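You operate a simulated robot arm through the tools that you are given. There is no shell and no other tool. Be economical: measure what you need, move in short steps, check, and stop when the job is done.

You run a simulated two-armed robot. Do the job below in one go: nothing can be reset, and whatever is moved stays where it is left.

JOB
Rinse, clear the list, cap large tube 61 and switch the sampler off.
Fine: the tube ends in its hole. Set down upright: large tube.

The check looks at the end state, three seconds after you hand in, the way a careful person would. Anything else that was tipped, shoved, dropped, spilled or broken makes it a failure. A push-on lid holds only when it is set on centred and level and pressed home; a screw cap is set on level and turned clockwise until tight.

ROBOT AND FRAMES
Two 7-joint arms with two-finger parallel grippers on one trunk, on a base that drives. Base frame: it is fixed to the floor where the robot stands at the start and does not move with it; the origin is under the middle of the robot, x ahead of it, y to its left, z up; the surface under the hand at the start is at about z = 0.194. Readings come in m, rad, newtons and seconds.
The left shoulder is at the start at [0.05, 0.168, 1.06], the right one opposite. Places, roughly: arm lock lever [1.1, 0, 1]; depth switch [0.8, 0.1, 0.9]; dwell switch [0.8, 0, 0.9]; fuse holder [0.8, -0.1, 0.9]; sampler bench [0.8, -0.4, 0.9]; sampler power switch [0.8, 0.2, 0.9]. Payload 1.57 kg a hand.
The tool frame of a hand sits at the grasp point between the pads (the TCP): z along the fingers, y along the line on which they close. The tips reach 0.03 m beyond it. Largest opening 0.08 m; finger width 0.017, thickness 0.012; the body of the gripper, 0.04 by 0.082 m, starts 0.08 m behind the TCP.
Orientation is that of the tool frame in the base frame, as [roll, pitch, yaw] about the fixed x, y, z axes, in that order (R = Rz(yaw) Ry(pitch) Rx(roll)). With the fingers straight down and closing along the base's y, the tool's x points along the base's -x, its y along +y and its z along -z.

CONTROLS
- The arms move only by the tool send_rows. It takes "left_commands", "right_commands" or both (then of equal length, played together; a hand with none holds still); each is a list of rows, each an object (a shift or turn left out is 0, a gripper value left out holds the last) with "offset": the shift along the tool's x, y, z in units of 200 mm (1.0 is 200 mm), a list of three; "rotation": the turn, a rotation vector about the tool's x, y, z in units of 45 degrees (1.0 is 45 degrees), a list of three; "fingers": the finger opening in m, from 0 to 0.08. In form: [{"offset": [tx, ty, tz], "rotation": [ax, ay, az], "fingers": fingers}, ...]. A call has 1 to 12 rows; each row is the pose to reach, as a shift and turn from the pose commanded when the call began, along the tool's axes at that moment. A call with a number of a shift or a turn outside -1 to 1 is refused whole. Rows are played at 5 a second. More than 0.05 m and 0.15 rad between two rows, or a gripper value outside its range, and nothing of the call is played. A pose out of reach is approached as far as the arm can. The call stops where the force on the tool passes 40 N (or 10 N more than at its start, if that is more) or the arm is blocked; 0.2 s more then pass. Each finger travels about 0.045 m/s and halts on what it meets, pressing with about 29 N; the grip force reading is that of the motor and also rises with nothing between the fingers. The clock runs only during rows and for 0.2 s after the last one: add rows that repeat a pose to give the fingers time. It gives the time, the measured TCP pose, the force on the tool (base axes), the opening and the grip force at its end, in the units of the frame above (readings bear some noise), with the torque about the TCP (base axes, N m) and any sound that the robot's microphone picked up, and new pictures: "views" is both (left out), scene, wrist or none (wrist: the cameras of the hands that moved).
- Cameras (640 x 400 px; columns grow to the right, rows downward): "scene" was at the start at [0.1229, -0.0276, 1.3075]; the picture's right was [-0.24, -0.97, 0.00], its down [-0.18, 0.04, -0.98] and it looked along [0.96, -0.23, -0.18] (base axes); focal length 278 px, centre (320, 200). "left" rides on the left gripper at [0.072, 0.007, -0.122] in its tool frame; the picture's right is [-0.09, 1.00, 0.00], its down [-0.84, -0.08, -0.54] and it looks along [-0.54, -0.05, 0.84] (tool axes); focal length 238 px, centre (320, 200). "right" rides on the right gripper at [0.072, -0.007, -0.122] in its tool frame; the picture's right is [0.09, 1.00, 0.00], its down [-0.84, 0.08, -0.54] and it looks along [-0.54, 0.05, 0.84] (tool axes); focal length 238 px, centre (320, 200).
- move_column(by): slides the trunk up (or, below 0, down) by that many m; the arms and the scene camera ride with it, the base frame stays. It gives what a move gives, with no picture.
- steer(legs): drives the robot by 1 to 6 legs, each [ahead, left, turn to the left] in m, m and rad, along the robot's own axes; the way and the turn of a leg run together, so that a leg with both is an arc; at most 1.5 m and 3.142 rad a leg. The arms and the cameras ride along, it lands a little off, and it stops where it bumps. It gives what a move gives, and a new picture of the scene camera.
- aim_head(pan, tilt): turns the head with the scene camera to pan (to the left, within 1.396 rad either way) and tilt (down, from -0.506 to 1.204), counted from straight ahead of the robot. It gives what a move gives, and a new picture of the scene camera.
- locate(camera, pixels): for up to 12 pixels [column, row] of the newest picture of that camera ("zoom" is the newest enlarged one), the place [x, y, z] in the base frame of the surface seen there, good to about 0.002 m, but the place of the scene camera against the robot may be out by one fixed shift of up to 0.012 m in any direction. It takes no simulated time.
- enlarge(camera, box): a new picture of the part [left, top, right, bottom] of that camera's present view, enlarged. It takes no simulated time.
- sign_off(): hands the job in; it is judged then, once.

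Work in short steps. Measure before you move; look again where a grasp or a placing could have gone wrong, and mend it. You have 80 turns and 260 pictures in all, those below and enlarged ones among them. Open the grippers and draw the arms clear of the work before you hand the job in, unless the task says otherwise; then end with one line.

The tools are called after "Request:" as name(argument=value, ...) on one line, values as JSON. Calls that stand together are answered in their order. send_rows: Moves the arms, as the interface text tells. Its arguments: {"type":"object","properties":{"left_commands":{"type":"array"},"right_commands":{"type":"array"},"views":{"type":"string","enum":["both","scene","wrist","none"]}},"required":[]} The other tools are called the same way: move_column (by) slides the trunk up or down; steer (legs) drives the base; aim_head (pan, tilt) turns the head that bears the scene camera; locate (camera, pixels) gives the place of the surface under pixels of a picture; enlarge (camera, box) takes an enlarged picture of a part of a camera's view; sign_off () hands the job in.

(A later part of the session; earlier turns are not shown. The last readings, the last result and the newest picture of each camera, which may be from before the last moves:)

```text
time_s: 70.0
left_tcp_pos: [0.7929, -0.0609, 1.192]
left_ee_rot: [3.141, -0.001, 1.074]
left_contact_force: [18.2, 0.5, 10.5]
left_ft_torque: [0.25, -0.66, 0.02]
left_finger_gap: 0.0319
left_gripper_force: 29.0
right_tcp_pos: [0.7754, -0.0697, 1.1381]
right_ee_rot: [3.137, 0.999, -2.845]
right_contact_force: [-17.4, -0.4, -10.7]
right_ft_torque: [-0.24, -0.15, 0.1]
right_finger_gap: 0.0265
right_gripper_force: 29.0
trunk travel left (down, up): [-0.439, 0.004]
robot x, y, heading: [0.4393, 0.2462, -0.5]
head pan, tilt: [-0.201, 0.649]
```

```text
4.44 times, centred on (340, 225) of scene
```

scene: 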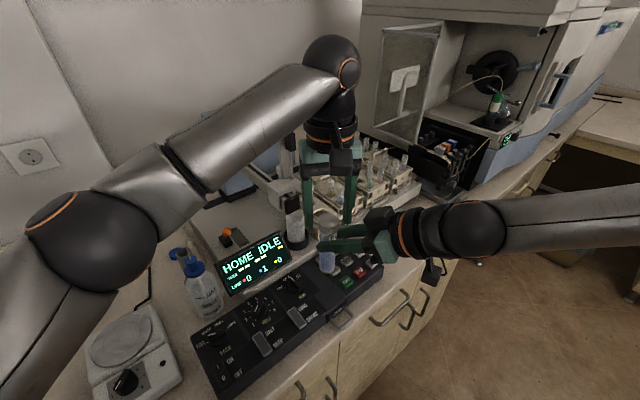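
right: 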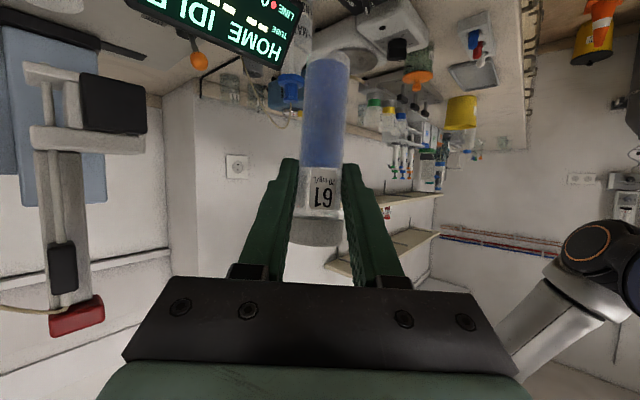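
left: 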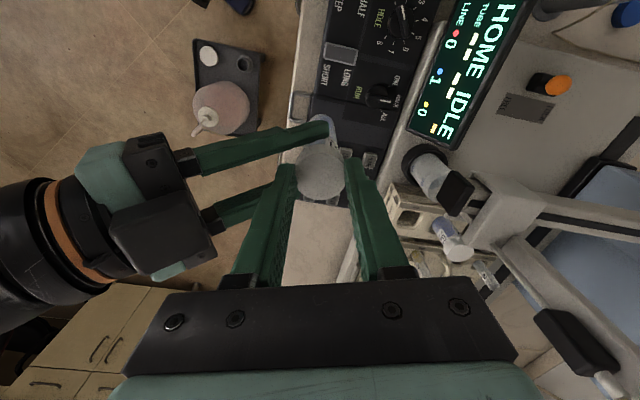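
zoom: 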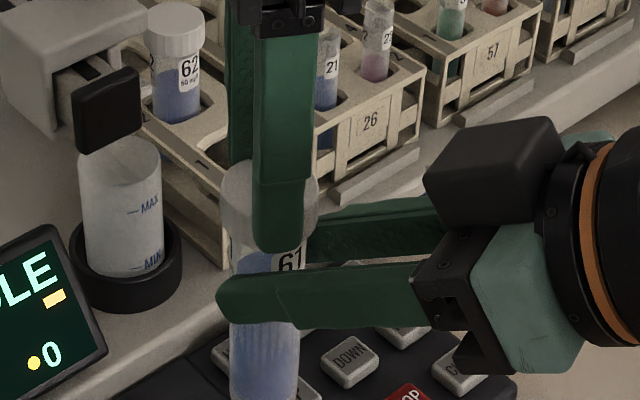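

Side force rose to 18 N, so I release, back off by 0.75 rad the other way, and check the cap's position and height.

Request:
send_rows(left_commands=[{"fingers": 0.05}, {"fingers": 0.05}, {"offset": [0, 0, -0.02], "rotation": [0, 0, -0.18]}, {"offset": [0, 0, -0.04], "rotation": [0, 0, -0.36]}, {"offset": [0, 0, -0.06], "rotation": [0, 0, -0.54]}, {"offset": [0, 0, -0.06], "rotation": [0, 0, -0.72]}, {"offset": [0, 0, -0.06], "rotation": [0, 0, -0.9]}, {"offset": [0, 0, -0.06], "rotation": [0, 0, -1.0]}, {"offset": [0, 0, -0.06], "rotation": [0, 0, -1.0]}], views="wrist")

Request:
locate(camera="left", pixels=[[320, 170], [310, 170], [330, 170], [320, 162], [320, 180]])

Request:
enlarge(camera="left", box=[240, 110, 400, 230])

Request:
enlarge(camera="scene", box=[310, 195, 370, 250])

```text
time_s: 72.0
left_tcp_pos: [0.7896, -0.0609, 1.2044]
left_ee_rot: [-3.14, -0.002, 1.86]
left_contact_force: [0.2, -0.3, -0.1]
left_ft_torque: [0.01, 0.01, -0.02]
left_finger_gap: 0.0499
left_gripper_force: 0.1
right_tcp_pos: [0.7752, -0.069, 1.1401]
right_ee_rot: [3.14, 1.005, -2.841]
right_contact_force: [-0.4, 0.9, 0.1]
right_ft_torque: [0.04, -0.03, 0.0]
right_finger_gap: 0.0267
right_gripper_force: 28.8
trunk travel left (down, up): [-0.439, 0.004]
robot x, y, heading: [0.4355, 0.2429, -0.501]
head pan, tilt: [-0.201, 0.649]
```

left: 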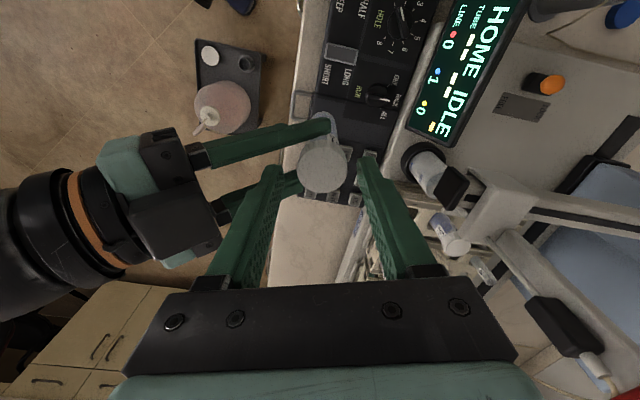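

```text
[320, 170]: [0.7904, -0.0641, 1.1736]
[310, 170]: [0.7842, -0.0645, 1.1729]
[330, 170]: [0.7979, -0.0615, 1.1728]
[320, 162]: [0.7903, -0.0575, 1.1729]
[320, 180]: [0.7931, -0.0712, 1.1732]
```

```text
3.33 times, centred on (320, 170) of left
```

zoom: 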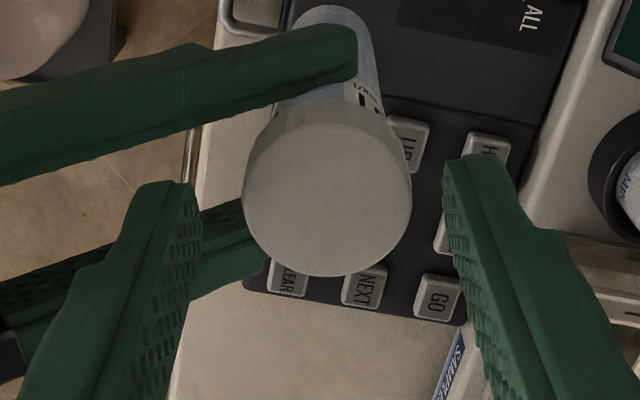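

```text
7.27 times, centred on (340, 222) of scene
```

zoom: 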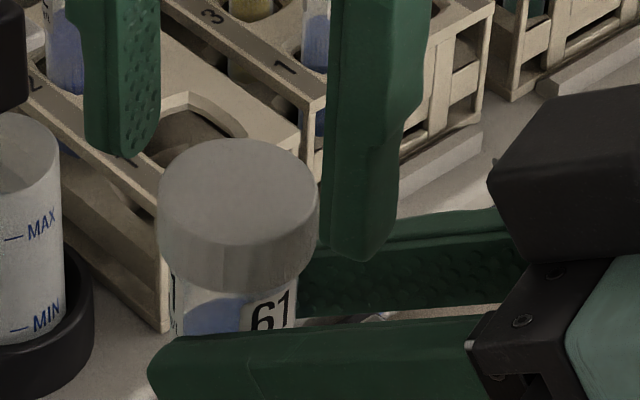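

The cap has come down only slightly, so more turns are needed. I ratchet: rotate back 0.6 rad, lower, regrip, and turn clockwise 0.75 rad in one call.

Request:
send_rows(left_commands=[{"offset": [0, 0.0065, 0], "rotation": [0, 0, -0.19]}, {"offset": [0, 0.0065, 0], "rotation": [0, 0, -0.38]}, {"offset": [0, 0.0065, 0], "rotation": [0, 0, -0.57]}, {"offset": [0, 0.0065, 0.057], "rotation": [0, 0, -0.75]}, {"offset": [0, 0.0065, 0.057], "rotation": [0, 0, -0.75], "fingers": 0.02}, {"offset": [0, 0.0065, 0.057], "rotation": [0, 0, -0.75], "fingers": 0.02}, {"offset": [0, 0.0065, 0.058], "rotation": [0, 0, -0.57]}, {"offset": [0, 0.0065, 0.058], "rotation": [0, 0, -0.38]}, {"offset": [0, 0.0065, 0.059], "rotation": [0, 0, -0.19]}, {"offset": [0, 0.0065, 0.06], "rotation": [0, 0, 0]}, {"offset": [0, 0.0065, 0.06], "rotation": [0, 0, 0.19]}, {"offset": [0, 0.0065, 0.06], "rotation": [0, 0, 0.19]}], views="none")

Request:
enlarge(camera="scene", box=[310, 195, 370, 250])

```text
time_s: 74.6
left_tcp_pos: [0.7917, -0.062, 1.1919]
left_ee_rot: [-3.139, -0.003, 1.706]
left_contact_force: [-4.3, -2.8, -0.3]
left_ft_torque: [0.11, 0.15, 0.01]
left_finger_gap: 0.0313
left_gripper_force: 28.7
right_tcp_pos: [0.7745, -0.0683, 1.1386]
right_ee_rot: [3.139, 1.004, -2.843]
right_contact_force: [3.4, 2.0, -1.0]
right_ft_torque: [-0.2, 0.02, 0.0]
right_finger_gap: 0.0266
right_gripper_force: 28.8
trunk travel left (down, up): [-0.439, 0.004]
robot x, y, heading: [0.4365, 0.2467, -0.499]
head pan, tilt: [-0.201, 0.649]
```

```text
7.27 times, centred on (340, 222) of scene
```

zoom: 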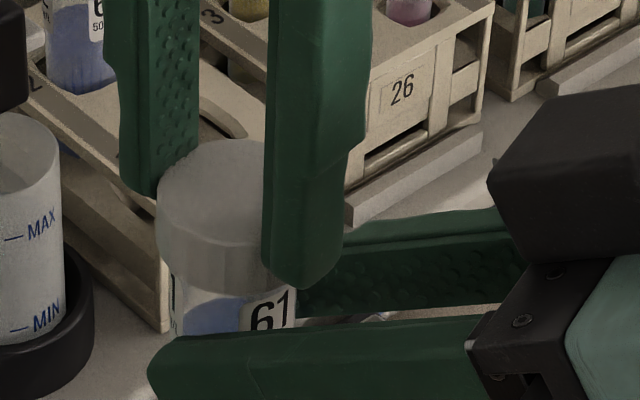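

Turned another 0.75 rad with low torque; the label stays still. I continue ratcheting.

Request:
send_rows(left_commands=[{"fingers": 0.05}, {"rotation": [0, 0, -0.19], "fingers": 0.05}, {"rotation": [0, 0, -0.38]}, {"rotation": [0, 0, -0.57]}, {"rotation": [0, 0, -0.76]}, {"rotation": [0, 0, -0.76], "fingers": 0.02}, {"rotation": [0, 0, -0.76], "fingers": 0.02}, {"offset": [0, 0, 0.001], "rotation": [0, 0, -0.57]}, {"offset": [0, 0, 0.001], "rotation": [0, 0, -0.38]}, {"offset": [0, 0, 0.002], "rotation": [0, 0, -0.19]}, {"offset": [0, 0, 0.002], "rotation": [0, 0, 0]}, {"offset": [0, 0, 0.002], "rotation": [0, 0, 0.19]}], views="none")

Request:
enlarge(camera="scene", box=[310, 195, 370, 250])

```text
time_s: 77.2
left_tcp_pos: [0.7927, -0.062, 1.1926]
left_ee_rot: [-3.136, 0.001, 1.556]
left_contact_force: [-3.4, -7.7, 0.2]
left_ft_torque: [-0.08, 0.11, 0.01]
left_finger_gap: 0.0322
left_gripper_force: 28.9
right_tcp_pos: [0.7761, -0.0691, 1.1386]
right_ee_rot: [3.139, 1.004, -2.842]
right_contact_force: [3.4, 7.8, -1.0]
right_ft_torque: [-0.31, 0.11, 0.12]
right_finger_gap: 0.0265
right_gripper_force: 29.1
trunk travel left (down, up): [-0.439, 0.004]
robot x, y, heading: [0.4371, 0.2435, -0.5]
head pan, tilt: [-0.201, 0.649]
```

```text
7.27 times, centred on (340, 222) of scene
```

zoom: 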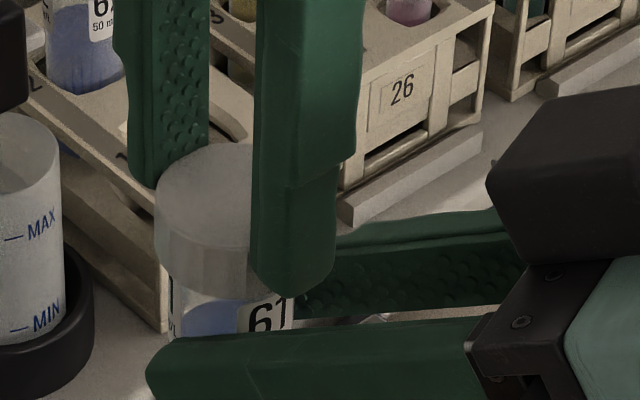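

The cap is visibly lower against the label. I keep ratcheting.

Request:
send_rows(left_commands=[{"fingers": 0.05}, {"rotation": [0, 0, -0.19], "fingers": 0.05}, {"rotation": [0, 0, -0.38]}, {"rotation": [0, 0, -0.57]}, {"rotation": [0, 0, -0.76]}, {"rotation": [0, 0, -0.95]}, {"rotation": [0, 0, -0.95], "fingers": 0.02}, {"rotation": [0, 0, -0.95], "fingers": 0.02}, {"offset": [0, 0, 0.001], "rotation": [0, 0, -0.76]}, {"offset": [0, 0, 0.002], "rotation": [0, 0, -0.57]}, {"offset": [0, 0, 0.002], "rotation": [0, 0, -0.38]}, {"offset": [0, 0, 0.003], "rotation": [0, 0, -0.19]}], views="none")

Request:
send_rows(left_commands=[{"offset": [0, 0, 0.001], "rotation": [0, 0, 0.19]}, {"offset": [0, 0, 0.001], "rotation": [0, 0, 0.38]}, {"offset": [0, 0, 0.001], "rotation": [0, 0, 0.38]}], views="none")

Request:
enlarge(camera="scene", box=[310, 195, 370, 250])

```text
time_s: 79.8
left_tcp_pos: [0.7932, -0.0603, 1.1919]
left_ee_rot: [3.141, -0.004, 1.708]
left_contact_force: [1.6, 1.4, -0.7]
left_ft_torque: [0.04, -0.02, 0.23]
left_finger_gap: 0.0327
left_gripper_force: 28.5
right_tcp_pos: [0.7754, -0.0695, 1.1392]
right_ee_rot: [3.139, 1.003, -2.843]
right_contact_force: [-0.8, -0.3, -0.5]
right_ft_torque: [-0.01, -0.03, -0.21]
right_finger_gap: 0.0271
right_gripper_force: 28.8
trunk travel left (down, up): [-0.439, 0.004]
robot x, y, heading: [0.4359, 0.2456, -0.503]
head pan, tilt: [-0.201, 0.649]
```

```text
time_s: 80.6
left_tcp_pos: [0.7928, -0.061, 1.1914]
left_ee_rot: [-3.141, -0.001, 1.412]
left_contact_force: [8.1, 4.3, 0.1]
left_ft_torque: [0.17, -0.25, 0.34]
left_finger_gap: 0.0322
left_gripper_force: 29.2
right_tcp_pos: [0.7751, -0.0703, 1.1392]
right_ee_rot: [3.138, 1.002, -2.843]
right_contact_force: [-8.3, -4.6, -2.5]
right_ft_torque: [0.06, -0.16, -0.32]
right_finger_gap: 0.0275
right_gripper_force: 29.1
trunk travel left (down, up): [-0.439, 0.004]
robot x, y, heading: [0.4367, 0.2475, -0.499]
head pan, tilt: [-0.201, 0.649]
```

```text
7.27 times, centred on (340, 222) of scene
```

zoom: 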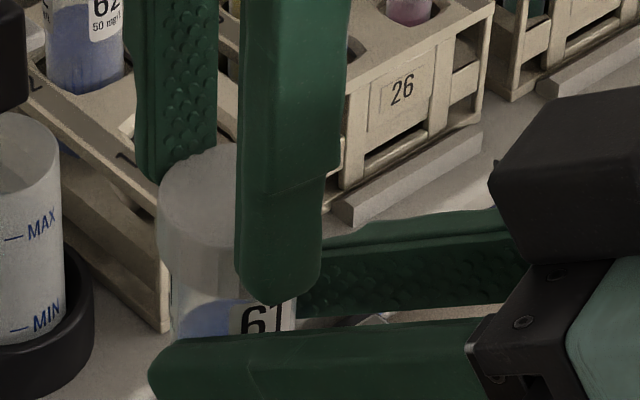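

Torque about the cap axis rose from 0.01 to 0.34 N·m and the tube began to slip in the right hand: the cap is tight. I release the left hand, raise it and check the cap height.

Request:
send_rows(left_commands=[{"fingers": 0.055}, {"fingers": 0.055}, {"offset": [0, 0, -0.1]}, {"offset": [0, 0, -0.3]}, {"offset": [0, 0, -0.5]}, {"offset": [0, 0, -0.5]}], views="wrist")

Request:
enlarge(camera="scene", box=[310, 195, 370, 250])

Request:
enlarge(camera="right", box=[270, 20, 370, 260])

```text
time_s: 82.0
left_tcp_pos: [0.7931, -0.0606, 1.2908]
left_ee_rot: [-3.139, 0.0, 1.411]
left_contact_force: [0.8, -0.4, 0.0]
left_ft_torque: [-0.01, 0.01, 0.0]
left_finger_gap: 0.0552
left_gripper_force: 0.0
right_tcp_pos: [0.7774, -0.0696, 1.1403]
right_ee_rot: [3.139, 1.004, -2.842]
right_contact_force: [-1.0, 0.3, -0.2]
right_ft_torque: [-0.03, 0.0, 0.01]
right_finger_gap: 0.0271
right_gripper_force: 29.0
trunk travel left (down, up): [-0.439, 0.004]
robot x, y, heading: [0.4355, 0.2439, -0.502]
head pan, tilt: [-0.201, 0.649]
```

left: 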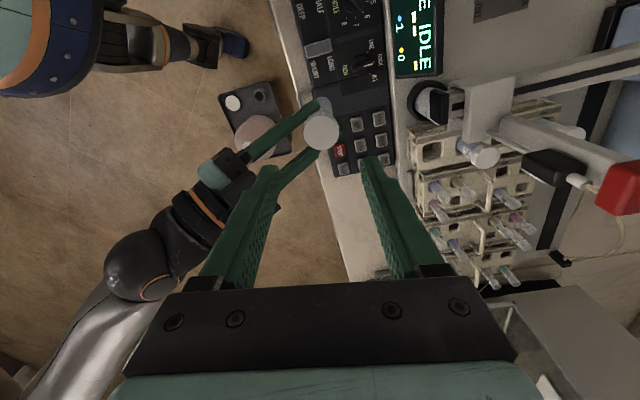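

```text
7.27 times, centred on (340, 222) of scene
```

zoom: 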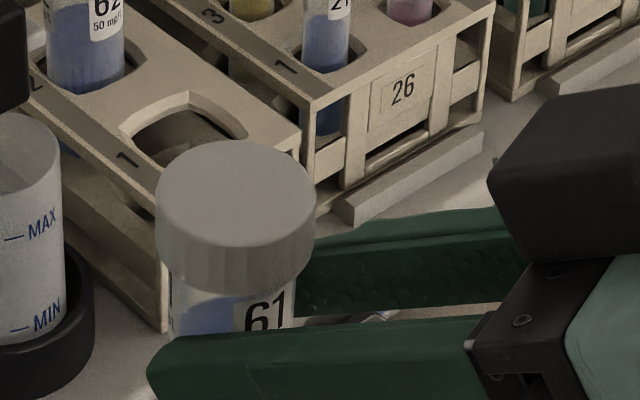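

```text
1.67 times, centred on (320, 140) of right
```

zoom: 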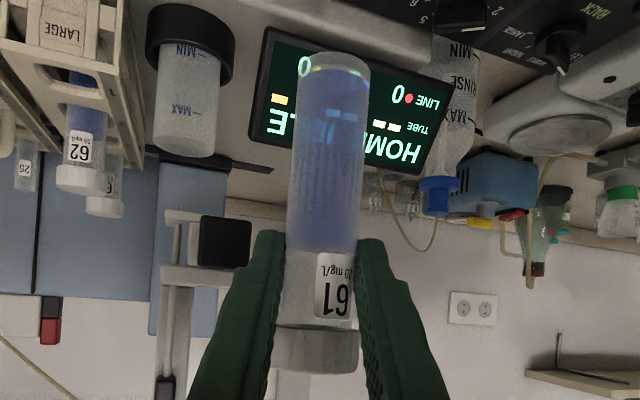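

The cap is seated level and lower against the label. I move the left hand away up and left, and simultaneously bring the tube back to the front of the rack at yaw 0.

Request:
send_rows(left_commands=[{"offset": [0.18, -0.03, -0.2]}, {"offset": [0.36, -0.06, -0.35]}, {"offset": [0.54, -0.09, -0.45]}, {"offset": [0.72, -0.12, -0.5]}, {"offset": [0.9, -0.15, -0.5]}, {"offset": [0.98, -0.17, -0.5]}, {"offset": [0.98, -0.17, -0.5]}], right_commands=[{"offset": [0, 0, 0]}, {"offset": [-0.017, -0.12, -0.047], "rotation": [0.064, 0, 0.041]}, {"offset": [-0.035, -0.247, -0.094], "rotation": [0.129, 0, 0.083]}, {"offset": [-0.052, -0.37, -0.141], "rotation": [0.193, 0, 0.124]}, {"offset": [-0.07, -0.494, -0.188], "rotation": [0.257, 0, 0.165]}, {"offset": [-0.087, -0.6175, -0.235], "rotation": [0.3215, 0, 0.2064]}, {"offset": [-0.087, -0.6175, -0.235], "rotation": [0.3215, 0, 0.2064]}])

```text
refused: row 1 steps farther than a row can; nothing moved
```

The first left step was too long; I split it finer.

Request:
send_rows(left_commands=[{"offset": [0.12, -0.02, -0.15]}, {"offset": [0.27, -0.045, -0.3]}, {"offset": [0.45, -0.075, -0.42]}, {"offset": [0.65, -0.11, -0.5]}, {"offset": [0.84, -0.14, -0.5]}, {"offset": [0.98, -0.17, -0.5]}, {"offset": [0.98, -0.17, -0.5]}], right_commands=[{"offset": [0, 0, 0]}, {"offset": [-0.017, -0.12, -0.047], "rotation": [0.064, 0, 0.041]}, {"offset": [-0.035, -0.247, -0.094], "rotation": [0.129, 0, 0.083]}, {"offset": [-0.052, -0.37, -0.141], "rotation": [0.193, 0, 0.124]}, {"offset": [-0.07, -0.494, -0.188], "rotation": [0.257, 0, 0.165]}, {"offset": [-0.087, -0.6175, -0.235], "rotation": [0.3215, 0, 0.2064]}, {"offset": [-0.087, -0.6175, -0.235], "rotation": [0.3215, 0, 0.2064]}])

```text
time_s: 83.6
left_tcp_pos: [0.7884, 0.1361, 1.3915]
left_ee_rot: [-3.138, 0.001, 1.41]
left_contact_force: [-0.7, 0.0, 0.0]
left_ft_torque: [0.02, 0.0, 0.03]
left_finger_gap: 0.0551
left_gripper_force: 0.1
right_tcp_pos: [0.7844, -0.197, 1.1803]
right_ee_rot: [3.138, 1.002, 3.137]
right_contact_force: [0.4, -0.1, -1.4]
right_ft_torque: [0.01, 0.0, 0.0]
right_finger_gap: 0.027
right_gripper_force: 29.5
trunk travel left (down, up): [-0.439, 0.004]
robot x, y, heading: [0.4386, 0.2471, -0.501]
head pan, tilt: [-0.201, 0.649]
```

scene: 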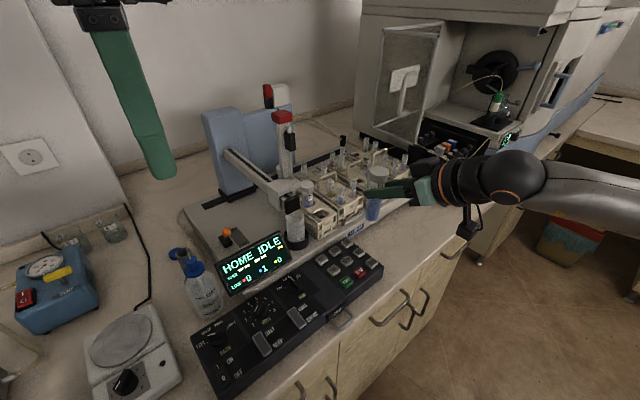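
right: 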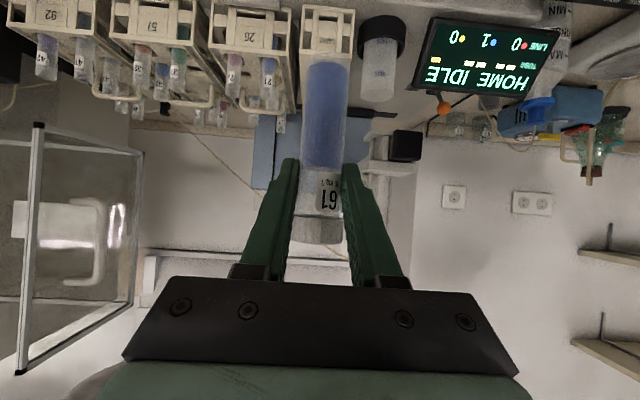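
left: 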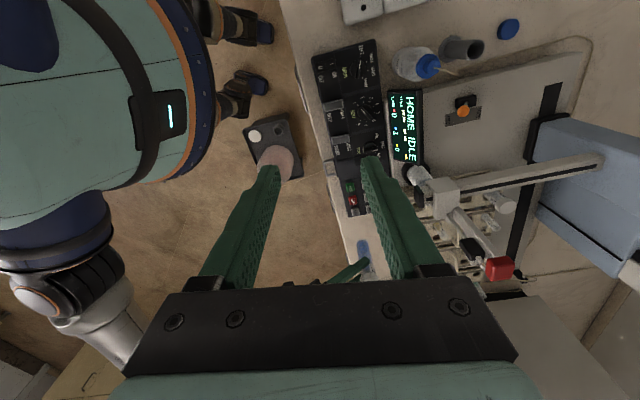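

The hand is at yaw 0 in front. I advance 0.167 m so the tube stands above its hole, then inspect.

Request:
send_rows(right_commands=[{"offset": [-0.11, 0.001, 0.175]}, {"offset": [-0.22, 0.002, 0.351]}, {"offset": [-0.33, 0.003, 0.527]}, {"offset": [-0.42, 0.0035, 0.655]}, {"offset": [-0.451, 0.0035, 0.7026]}, {"offset": [-0.451, 0.0035, 0.7026]}])

Request:
enlarge(camera="scene", box=[280, 130, 380, 230])

Request:
enlarge(camera="right", box=[240, 10, 420, 180])

```text
time_s: 85.0
left_tcp_pos: [0.7888, 0.1364, 1.3911]
left_ee_rot: [-3.141, -0.001, 1.412]
left_contact_force: [-0.1, 0.7, 0.6]
left_ft_torque: [-0.02, 0.01, -0.02]
left_finger_gap: 0.055
left_gripper_force: 0.1
right_tcp_pos: [0.9516, -0.1949, 1.1792]
right_ee_rot: [3.139, 1.003, 3.139]
right_contact_force: [0.9, -0.5, -0.1]
right_ft_torque: [-0.03, 0.01, -0.01]
right_finger_gap: 0.027
right_gripper_force: 28.8
trunk travel left (down, up): [-0.439, 0.004]
robot x, y, heading: [0.4359, 0.2463, -0.503]
head pan, tilt: [-0.201, 0.649]
```

scene: 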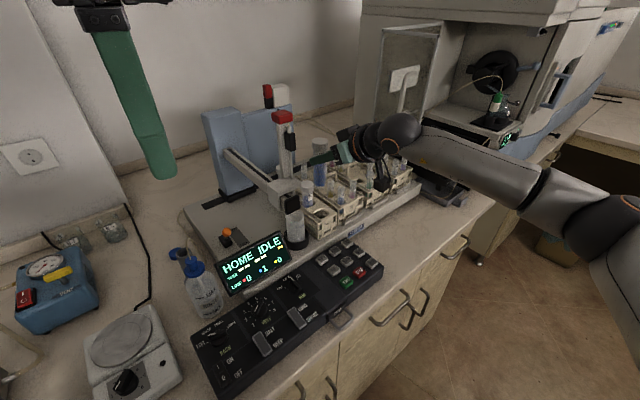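
right: 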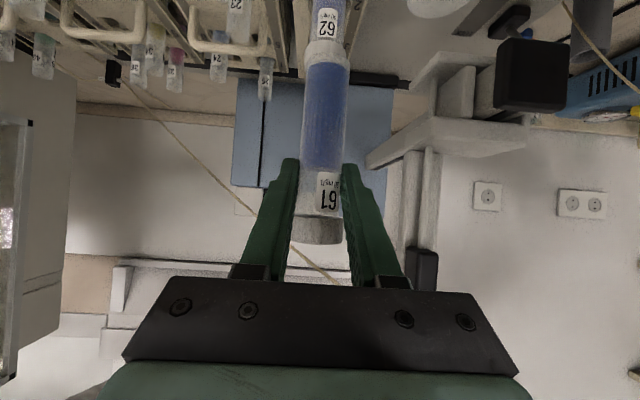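

```text
4.00 times, centred on (330, 180) of scene
```

zoom: 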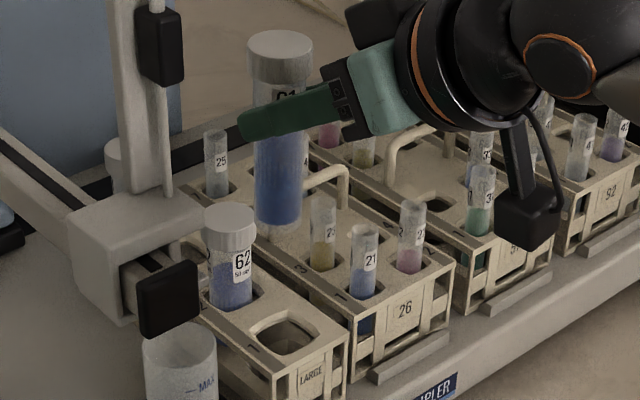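

```text
2.35 times, centred on (330, 95) of right
```

zoom: 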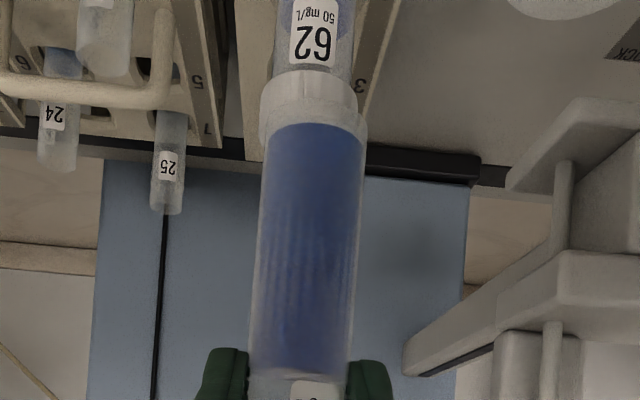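

The tube hangs above its hole. I compare its surface points with those taken at the same height right after lifting.

Request:
locate(camera="scene", pixels=[[319, 184], [319, 174], [315, 178], [323, 178], [321, 186], [321, 174], [320, 145]])

Request:
locate(camera="right", pixels=[[325, 80], [325, 110], [325, 140], [312, 110], [338, 110], [312, 140], [338, 140], [312, 80], [340, 80]])

```text
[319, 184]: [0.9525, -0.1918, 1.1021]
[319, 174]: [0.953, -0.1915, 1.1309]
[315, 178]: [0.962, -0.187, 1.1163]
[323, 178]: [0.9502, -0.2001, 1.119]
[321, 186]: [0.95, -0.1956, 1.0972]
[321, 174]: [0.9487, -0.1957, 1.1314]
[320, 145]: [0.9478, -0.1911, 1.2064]
```

```text
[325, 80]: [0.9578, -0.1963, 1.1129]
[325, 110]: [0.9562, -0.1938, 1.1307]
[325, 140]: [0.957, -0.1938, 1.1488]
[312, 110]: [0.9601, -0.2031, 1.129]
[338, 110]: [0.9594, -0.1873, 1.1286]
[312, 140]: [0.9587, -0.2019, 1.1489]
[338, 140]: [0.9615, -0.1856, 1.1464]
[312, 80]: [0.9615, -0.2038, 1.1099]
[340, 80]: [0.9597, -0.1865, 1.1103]
```

The tube slid ~4–5 mm forward (+x) in the pads during screwing: axis now (0.9705,−0.195) versus hole (0.966,−0.196). I correct that and lower 7.5 cm to just above the hole for a check.

Request:
send_rows(right_commands=[{"offset": [0.012, -0.005, -0.019]}, {"offset": [0.117, -0.005, 0.049]}, {"offset": [0.222, -0.005, 0.116]}, {"offset": [0.328, -0.005, 0.184]}, {"offset": [0.328, -0.005, 0.184]}], views="wrist")

Request:
enlarge(camera="scene", box=[290, 160, 360, 230])

Request:
enlarge(camera="right", box=[240, 10, 420, 180])

```text
time_s: 86.2
left_tcp_pos: [0.7894, 0.1376, 1.3918]
left_ee_rot: [-3.139, 0.001, 1.411]
left_contact_force: [0.4, 0.3, 0.1]
left_ft_torque: [0.0, 0.0, 0.0]
left_finger_gap: 0.0552
left_gripper_force: 0.1
right_tcp_pos: [0.946, -0.1955, 1.1045]
right_ee_rot: [3.139, 1.001, 3.14]
right_contact_force: [0.4, -0.2, -1.4]
right_ft_torque: [0.0, -0.01, -0.01]
right_finger_gap: 0.0266
right_gripper_force: 28.9
trunk travel left (down, up): [-0.439, 0.004]
robot x, y, heading: [0.4361, 0.2468, -0.499]
head pan, tilt: [-0.201, 0.649]
```

right: 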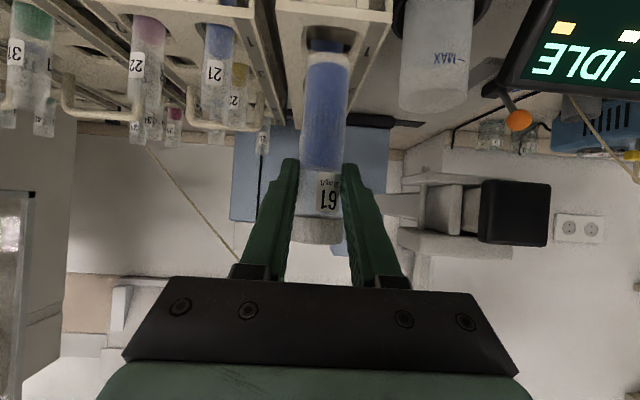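

```text
5.71 times, centred on (325, 195) of scene
```

zoom: 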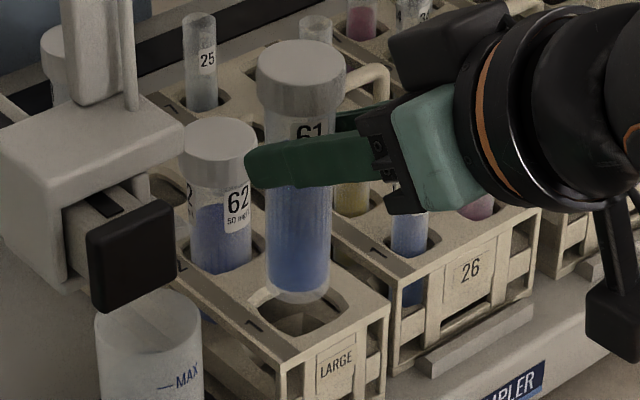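

```text
2.35 times, centred on (330, 95) of right
```

zoom: 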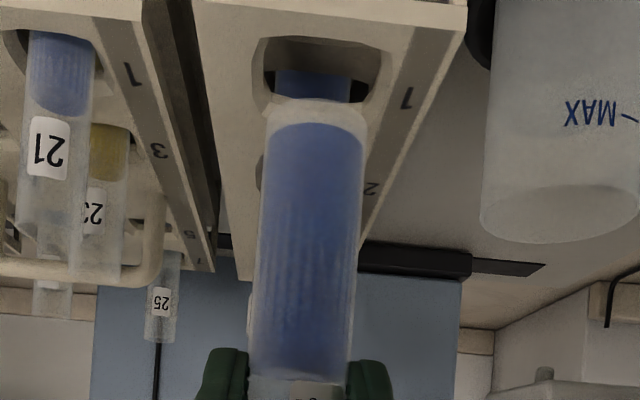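

The tube bottom is just above the hole, at zoom (317,105) with the hole spanning 258–387. I measure the hole edges and tube sides.

Request:
locate(camera="right", pixels=[[301, 42], [361, 40], [330, 22], [330, 30], [303, 55], [360, 52], [328, 60], [310, 75], [345, 75], [316, 90], [338, 90]])

Request:
locate(camera="scene", pixels=[[315, 210], [334, 214], [322, 219], [311, 213], [322, 210]])

```text
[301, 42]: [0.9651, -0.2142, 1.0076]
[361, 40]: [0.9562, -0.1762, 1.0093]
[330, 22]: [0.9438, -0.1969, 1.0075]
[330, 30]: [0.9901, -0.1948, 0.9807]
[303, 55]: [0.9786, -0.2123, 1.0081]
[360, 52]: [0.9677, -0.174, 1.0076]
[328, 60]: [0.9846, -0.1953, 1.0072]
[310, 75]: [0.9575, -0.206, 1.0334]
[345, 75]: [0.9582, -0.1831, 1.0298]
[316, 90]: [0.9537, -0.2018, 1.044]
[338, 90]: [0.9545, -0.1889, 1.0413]
```

```text
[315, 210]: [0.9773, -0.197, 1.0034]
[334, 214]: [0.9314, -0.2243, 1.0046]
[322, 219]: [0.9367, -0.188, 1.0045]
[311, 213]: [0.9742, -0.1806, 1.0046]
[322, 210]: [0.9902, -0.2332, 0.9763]
```

Hole centre is (0.965,−0.1945); the tube axis is (0.9676,−0.195), within clearance. I shift 2 mm back and lower 63 mm into the hole, watching the force.

Request:
send_rows(right_commands=[{"offset": [0.0054, 0.001, -0.0085]}, {"offset": [0.0685, 0.001, 0.032]}, {"offset": [0.1316, 0.001, 0.0725]}, {"offset": [0.1947, 0.001, 0.1131]}, {"offset": [0.2368, 0.001, 0.1401]}, {"offset": [0.2579, 0.001, 0.1536]}, {"offset": [0.2705, 0.001, 0.1617]}, {"offset": [0.2705, 0.001, 0.1617]}], views="wrist")

Request:
enlarge(camera="scene", box=[290, 160, 360, 230])

```text
time_s: 88.0
left_tcp_pos: [0.79, 0.1359, 1.3913]
left_ee_rot: [-3.141, -0.001, 1.412]
left_contact_force: [0.4, 0.7, -0.2]
left_ft_torque: [0.01, -0.03, 0.01]
left_finger_gap: 0.055
left_gripper_force: 0.1
right_tcp_pos: [0.9445, -0.1964, 1.0412]
right_ee_rot: [3.139, 1.002, 3.139]
right_contact_force: [-0.4, 0.8, -0.8]
right_ft_torque: [0.0, 0.03, 0.0]
right_finger_gap: 0.0264
right_gripper_force: 28.8
trunk travel left (down, up): [-0.439, 0.004]
robot x, y, heading: [0.4329, 0.2468, -0.502]
head pan, tilt: [-0.201, 0.649]
```

right: 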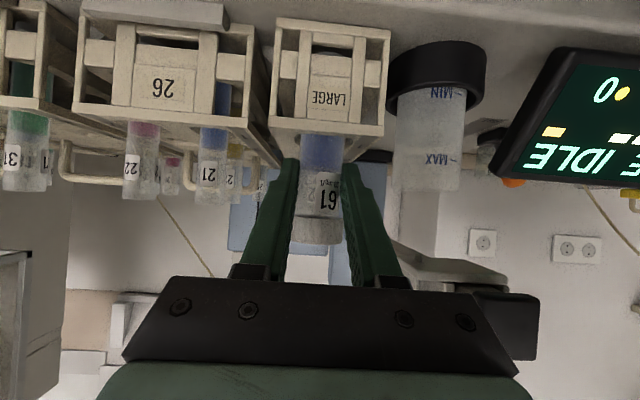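

```text
5.71 times, centred on (325, 195) of scene
```

zoom: 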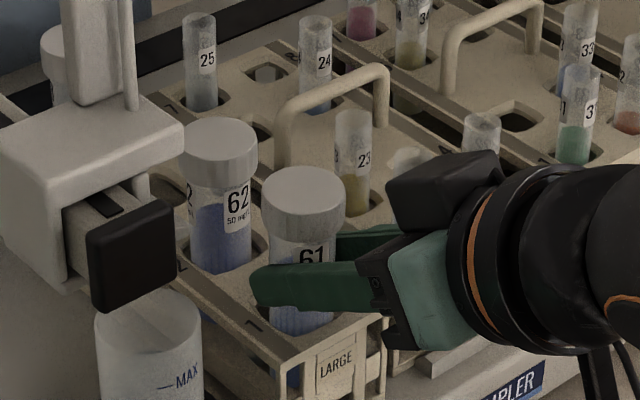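

It is in the hole with no contact force yet. I lower by up to 4 mm until it rests.

Request:
send_rows(right_commands=[{"offset": [0.0042, 0, 0.0027]}, {"offset": [0.0084, 0, 0.0054]}, {"offset": [0.0126, 0, 0.0081]}, {"offset": [0.0168, 0, 0.0108]}, {"offset": [0.0168, 0, 0.0108]}], views="none")

Request:
locate(camera="scene", pixels=[[323, 193], [305, 185]])

```text
time_s: 89.2
left_tcp_pos: [0.7888, 0.1358, 1.3911]
left_ee_rot: [-3.139, 0.0, 1.41]
left_contact_force: [0.3, -0.9, -0.3]
left_ft_torque: [0.01, 0.02, -0.02]
left_finger_gap: 0.0548
left_gripper_force: 0.0
right_tcp_pos: [0.9444, -0.1958, 1.0383]
right_ee_rot: [3.138, 1.001, -3.142]
right_contact_force: [-0.1, -0.1, -0.6]
right_ft_torque: [0.0, 0.03, 0.01]
right_finger_gap: 0.0267
right_gripper_force: 29.0
trunk travel left (down, up): [-0.439, 0.004]
robot x, y, heading: [0.4349, 0.2466, -0.501]
head pan, tilt: [-0.201, 0.649]
```

```text
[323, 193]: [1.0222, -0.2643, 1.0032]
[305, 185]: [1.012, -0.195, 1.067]
```

Still no contact. I lower another 4 mm in 1 mm steps and re-measure the cap top.

Request:
send_rows(right_commands=[{"offset": [0.0042, 0, 0.0027]}, {"offset": [0.0084, 0, 0.0054]}, {"offset": [0.0126, 0, 0.0081]}, {"offset": [0.0168, 0, 0.0108]}, {"offset": [0.0168, 0, 0.0108]}], views="none")

Request:
enlarge(camera="scene", box=[300, 175, 345, 220])

Request:
locate(camera="scene", pixels=[[320, 195], [323, 195], [305, 185]])

```text
time_s: 90.4
left_tcp_pos: [0.788, 0.1385, 1.3916]
left_ee_rot: [-3.14, 0.003, 1.412]
left_contact_force: [-0.1, -0.5, 0.3]
left_ft_torque: [0.01, 0.0, 0.01]
left_finger_gap: 0.0551
left_gripper_force: 0.0
right_tcp_pos: [0.9448, -0.1955, 1.0363]
right_ee_rot: [3.14, 1.01, 3.141]
right_contact_force: [2.7, 0.3, 11.6]
right_ft_torque: [0.04, -0.23, 0.01]
right_finger_gap: 0.0265
right_gripper_force: 28.9
trunk travel left (down, up): [-0.439, 0.004]
robot x, y, heading: [0.4338, 0.2468, -0.495]
head pan, tilt: [-0.201, 0.649]
```

```text
8.89 times, centred on (322, 198) of scene
```

zoom: 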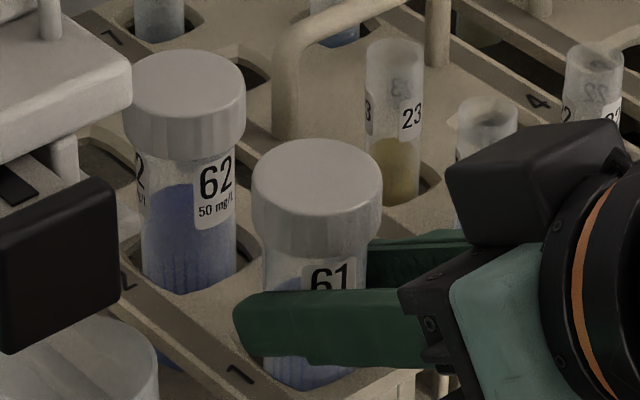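

```text
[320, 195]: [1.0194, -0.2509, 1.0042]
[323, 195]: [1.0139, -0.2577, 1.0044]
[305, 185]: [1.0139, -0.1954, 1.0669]
```

Contact at 11.6 N: the tube rests on the bottom. I ease up slightly, open, and draw back along the fingers.

Request:
send_rows(right_commands=[{"offset": [-0.0105, 0, -0.0068]}, {"offset": [-0.0105, 0, -0.0068], "fingers": 0.04}, {"offset": [-0.0105, 0, -0.0068], "fingers": 0.055}, {"offset": [-0.0105, 0, -0.0068], "fingers": 0.055}, {"offset": [-0.01, 0, -0.15]}, {"offset": [-0.01, 0, -0.35]}, {"offset": [-0.01, 0, -0.55]}, {"offset": [-0.01, 0, -0.55]}])

Request:
enlarge(camera="right", box=[240, 60, 420, 200])

Request:
enlarge(camera="scene", box=[300, 175, 345, 220])

```text
time_s: 92.2
left_tcp_pos: [0.7889, 0.1368, 1.3917]
left_ee_rot: [-3.139, 0.001, 1.411]
left_contact_force: [-0.2, -1.0, -0.7]
left_ft_torque: [0.0, 0.01, 0.0]
left_finger_gap: 0.0549
left_gripper_force: 0.0
right_tcp_pos: [0.8519, -0.1976, 1.0966]
right_ee_rot: [3.137, 1.001, 3.14]
right_contact_force: [0.1, 0.7, -0.2]
right_ft_torque: [0.0, 0.02, -0.01]
right_finger_gap: 0.055
right_gripper_force: 0.0
trunk travel left (down, up): [-0.439, 0.004]
robot x, y, heading: [0.4353, 0.2442, -0.501]
head pan, tilt: [-0.201, 0.649]
```

scene: 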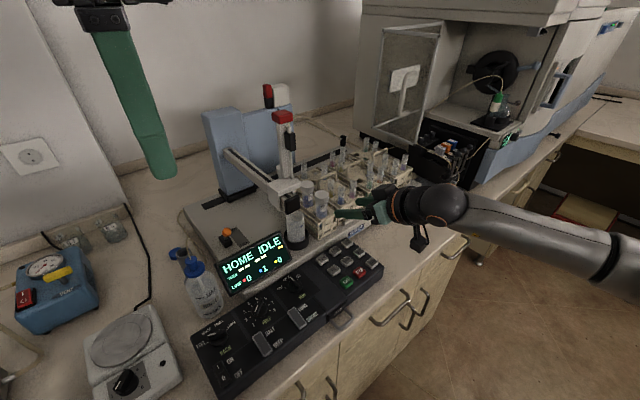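
right: 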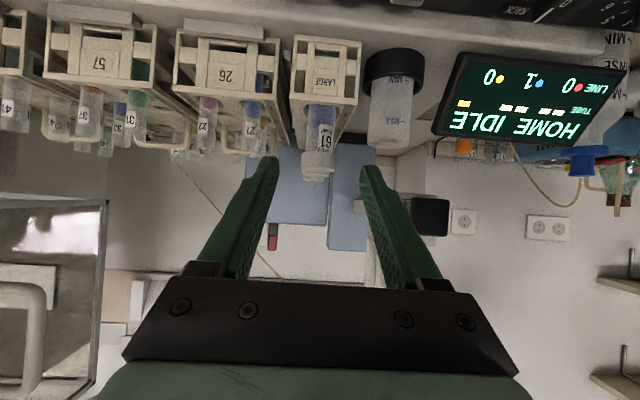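

```text
2.86 times, centred on (330, 130) of right
```

zoom: 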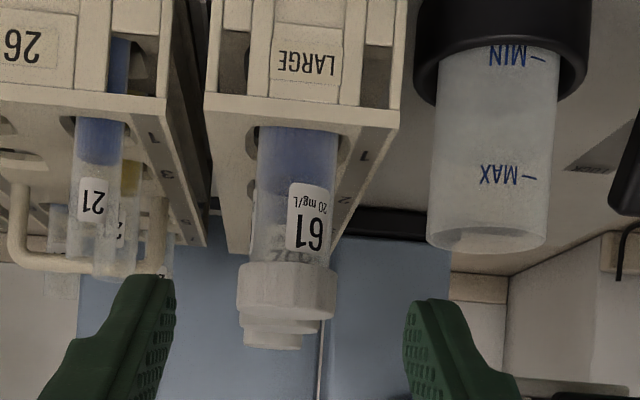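

```text
8.89 times, centred on (322, 198) of scene
```

zoom: 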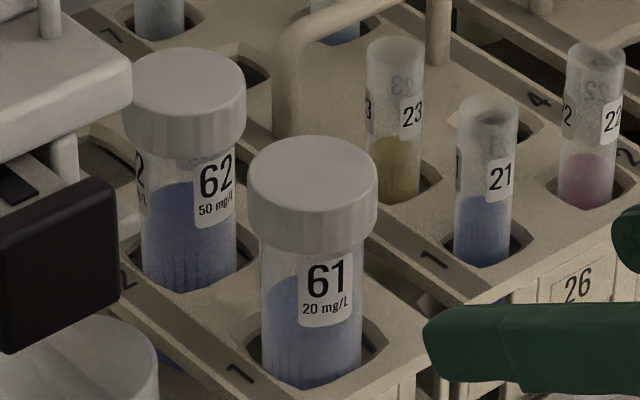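

Tube 61 stands in its hole, capped, with the cap now as low against its label as 62's. I verify heights and look for the power switch with the left camera, which hovers above it.

Request:
locate(camera="scene", pixels=[[321, 195], [319, 195], [307, 185], [305, 185]])

Request:
enlarge(camera="left", box=[290, 20, 430, 120])

Request:
enlarge(camera="scene", box=[180, 300, 280, 390])

```text
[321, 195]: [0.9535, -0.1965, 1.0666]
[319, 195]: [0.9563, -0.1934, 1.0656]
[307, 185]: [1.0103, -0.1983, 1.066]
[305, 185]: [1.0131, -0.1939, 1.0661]
```

```text
4.00 times, centred on (360, 70) of left
```

zoom: 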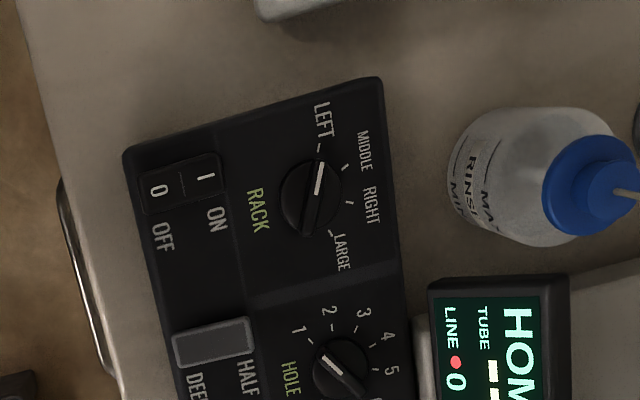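

```text
4.44 times, centred on (230, 345) of scene
```

zoom: 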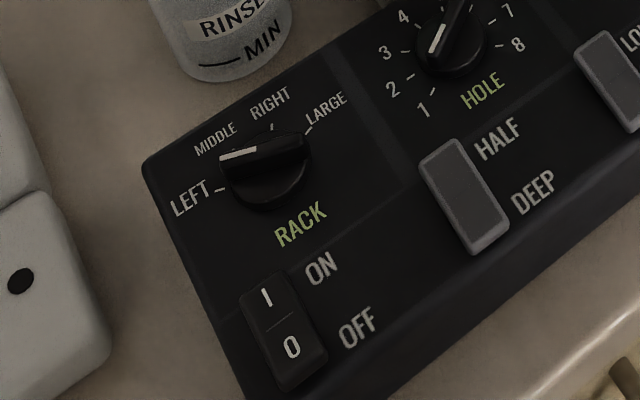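

Cap heights now match (1.066 for both). The rocker's "0" half is at left-camera pixel (319,67), the "I" half at (331,64); I locate them.

Request:
locate(camera="left", pixels=[[319, 67], [316, 68], [322, 66], [331, 64], [334, 63], [325, 65]])

```text
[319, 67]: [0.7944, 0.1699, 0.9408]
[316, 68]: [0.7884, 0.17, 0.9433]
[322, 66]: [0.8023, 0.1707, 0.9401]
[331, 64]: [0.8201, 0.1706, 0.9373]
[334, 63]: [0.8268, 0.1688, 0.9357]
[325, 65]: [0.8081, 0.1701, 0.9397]
```

The "0" end is raised at (0.788,0.170,0.943). I close the left fingers and lower toward it, retracting the right hand up and back at the same time.

Request:
send_rows(left_commands=[{"offset": [0.08, -0.01, 0.1], "fingers": 0.0}, {"offset": [0.162, -0.031, 0.3]}, {"offset": [0.162, -0.031, 0.52]}, {"offset": [0.162, -0.031, 0.74]}, {"offset": [0.162, -0.031, 0.95]}, {"offset": [0.162, -0.031, 1.0]}, {"offset": [0.162, -0.031, 1.0]}], right_commands=[{"offset": [0, 0, -0.15]}, {"offset": [-0.03, -0.05, -0.3]}, {"offset": [-0.06, -0.1, -0.45]}, {"offset": [-0.1, -0.15, -0.55]}, {"offset": [-0.1, -0.2, -0.6]}, {"offset": [-0.1, -0.2, -0.6]}, {"offset": [-0.1, -0.2, -0.6]}])

```text
time_s: 93.8
left_tcp_pos: [0.7884, 0.1684, 1.1928]
left_ee_rot: [-3.14, 0.0, 1.412]
left_contact_force: [0.2, 0.3, 0.5]
left_ft_torque: [0.03, 0.01, -0.06]
left_finger_gap: 0.0
left_gripper_force: 21.0
right_tcp_pos: [0.7637, -0.237, 1.176]
right_ee_rot: [3.137, 1.003, 3.139]
right_contact_force: [-1.0, -0.6, -0.1]
right_ft_torque: [0.01, -0.02, 0.01]
right_finger_gap: 0.0551
right_gripper_force: 0.1
trunk travel left (down, up): [-0.439, 0.004]
robot x, y, heading: [0.4332, 0.2439, -0.5]
head pan, tilt: [-0.201, 0.649]
```

scene: 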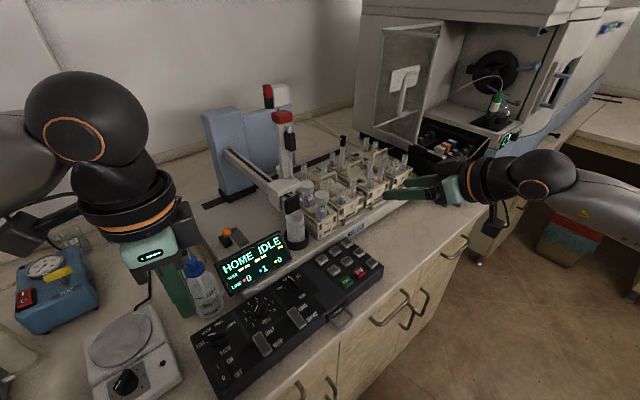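
right: 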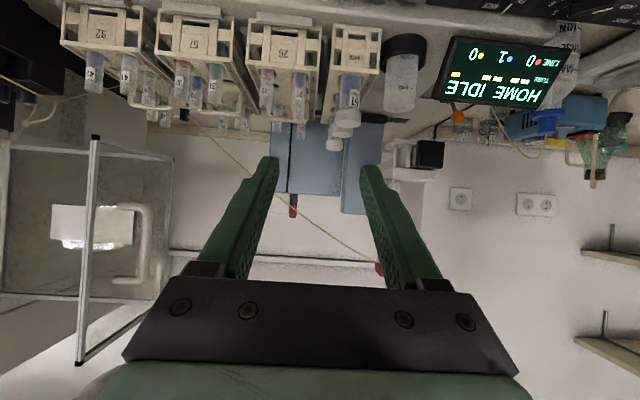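
left: 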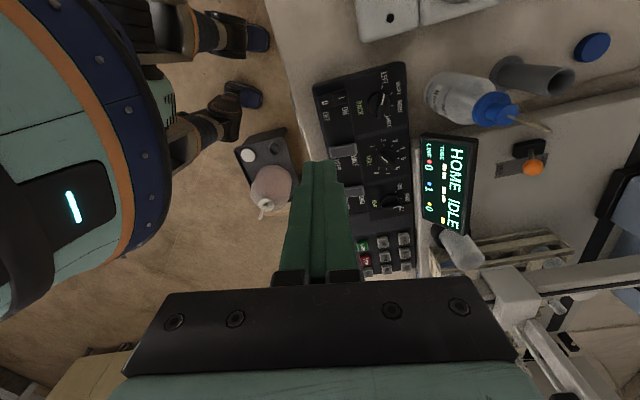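

I re-measure the rocker from this closer view ("0" at (324,102)) and then lower to 3 cm above it.

Request:
locate(camera="left", pixels=[[324, 102], [321, 103], [327, 101], [343, 97], [334, 99]])

Request:
send_rows(left_commands=[{"offset": [0, 0, 0.22]}, {"offset": [0, 0, 0.44]}, {"offset": [0, 0, 0.66]}, {"offset": [0, 0, 0.85]}, {"offset": [0, 0, 0.95]}, {"offset": [0, 0, 0.95]}])

Request:
enlarge(camera="scene", box=[150, 260, 290, 390])

Request:
enlarge(camera="left", box=[250, 90, 430, 210])

```text
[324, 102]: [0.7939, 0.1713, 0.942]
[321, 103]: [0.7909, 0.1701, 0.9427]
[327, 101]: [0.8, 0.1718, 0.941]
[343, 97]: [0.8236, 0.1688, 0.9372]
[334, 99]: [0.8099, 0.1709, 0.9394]
```

```text
time_s: 95.2
left_tcp_pos: [0.7895, 0.1714, 0.9995]
left_ee_rot: [-3.138, -0.002, 1.411]
left_contact_force: [-0.4, 0.7, 0.0]
left_ft_torque: [-0.01, -0.01, 0.0]
left_finger_gap: 0.0
left_gripper_force: 21.3
right_tcp_pos: [0.7639, -0.238, 1.1764]
right_ee_rot: [3.138, 1.004, 3.14]
right_contact_force: [-0.2, 0.0, 0.5]
right_ft_torque: [0.0, -0.02, -0.01]
right_finger_gap: 0.0554
right_gripper_force: 0.1
trunk travel left (down, up): [-0.439, 0.004]
robot x, y, heading: [0.4369, 0.2491, -0.499]
head pan, tilt: [-0.201, 0.649]
```

scene: 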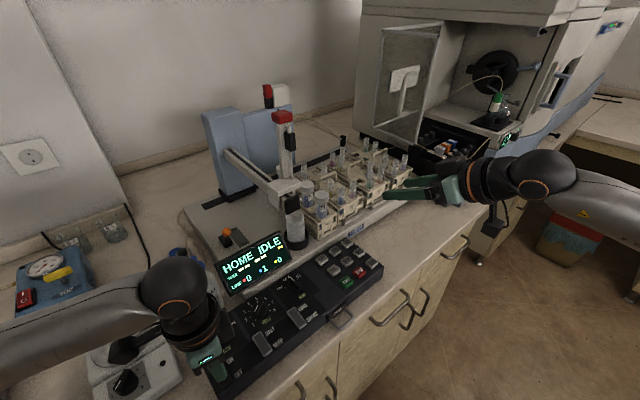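
left: 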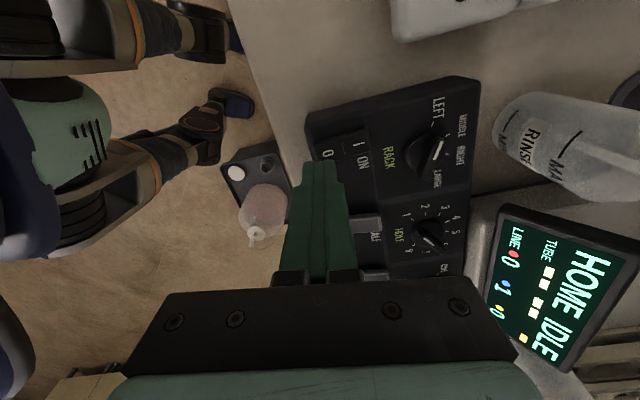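

```text
3.08 times, centred on (220, 325) of scene
```

zoom: 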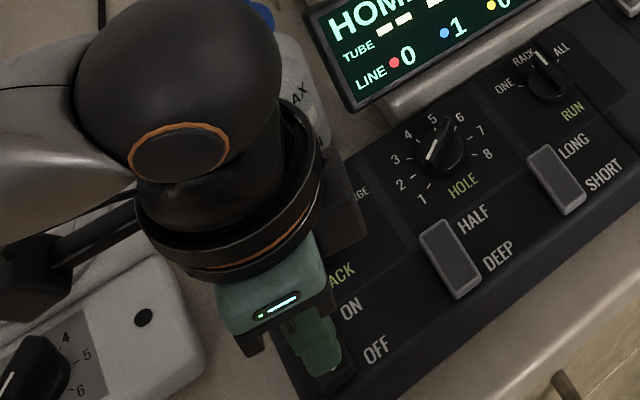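

```text
3.33 times, centred on (340, 150) of left
```

zoom: 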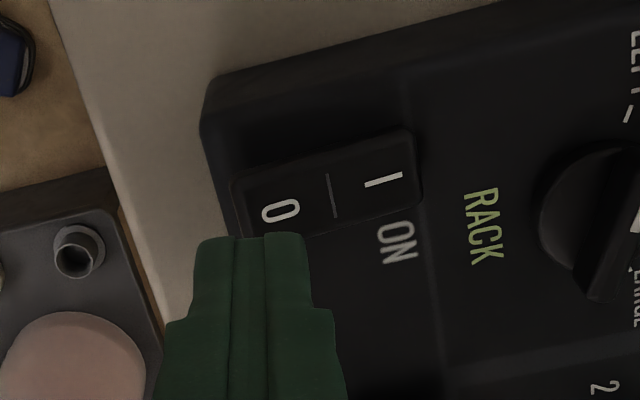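

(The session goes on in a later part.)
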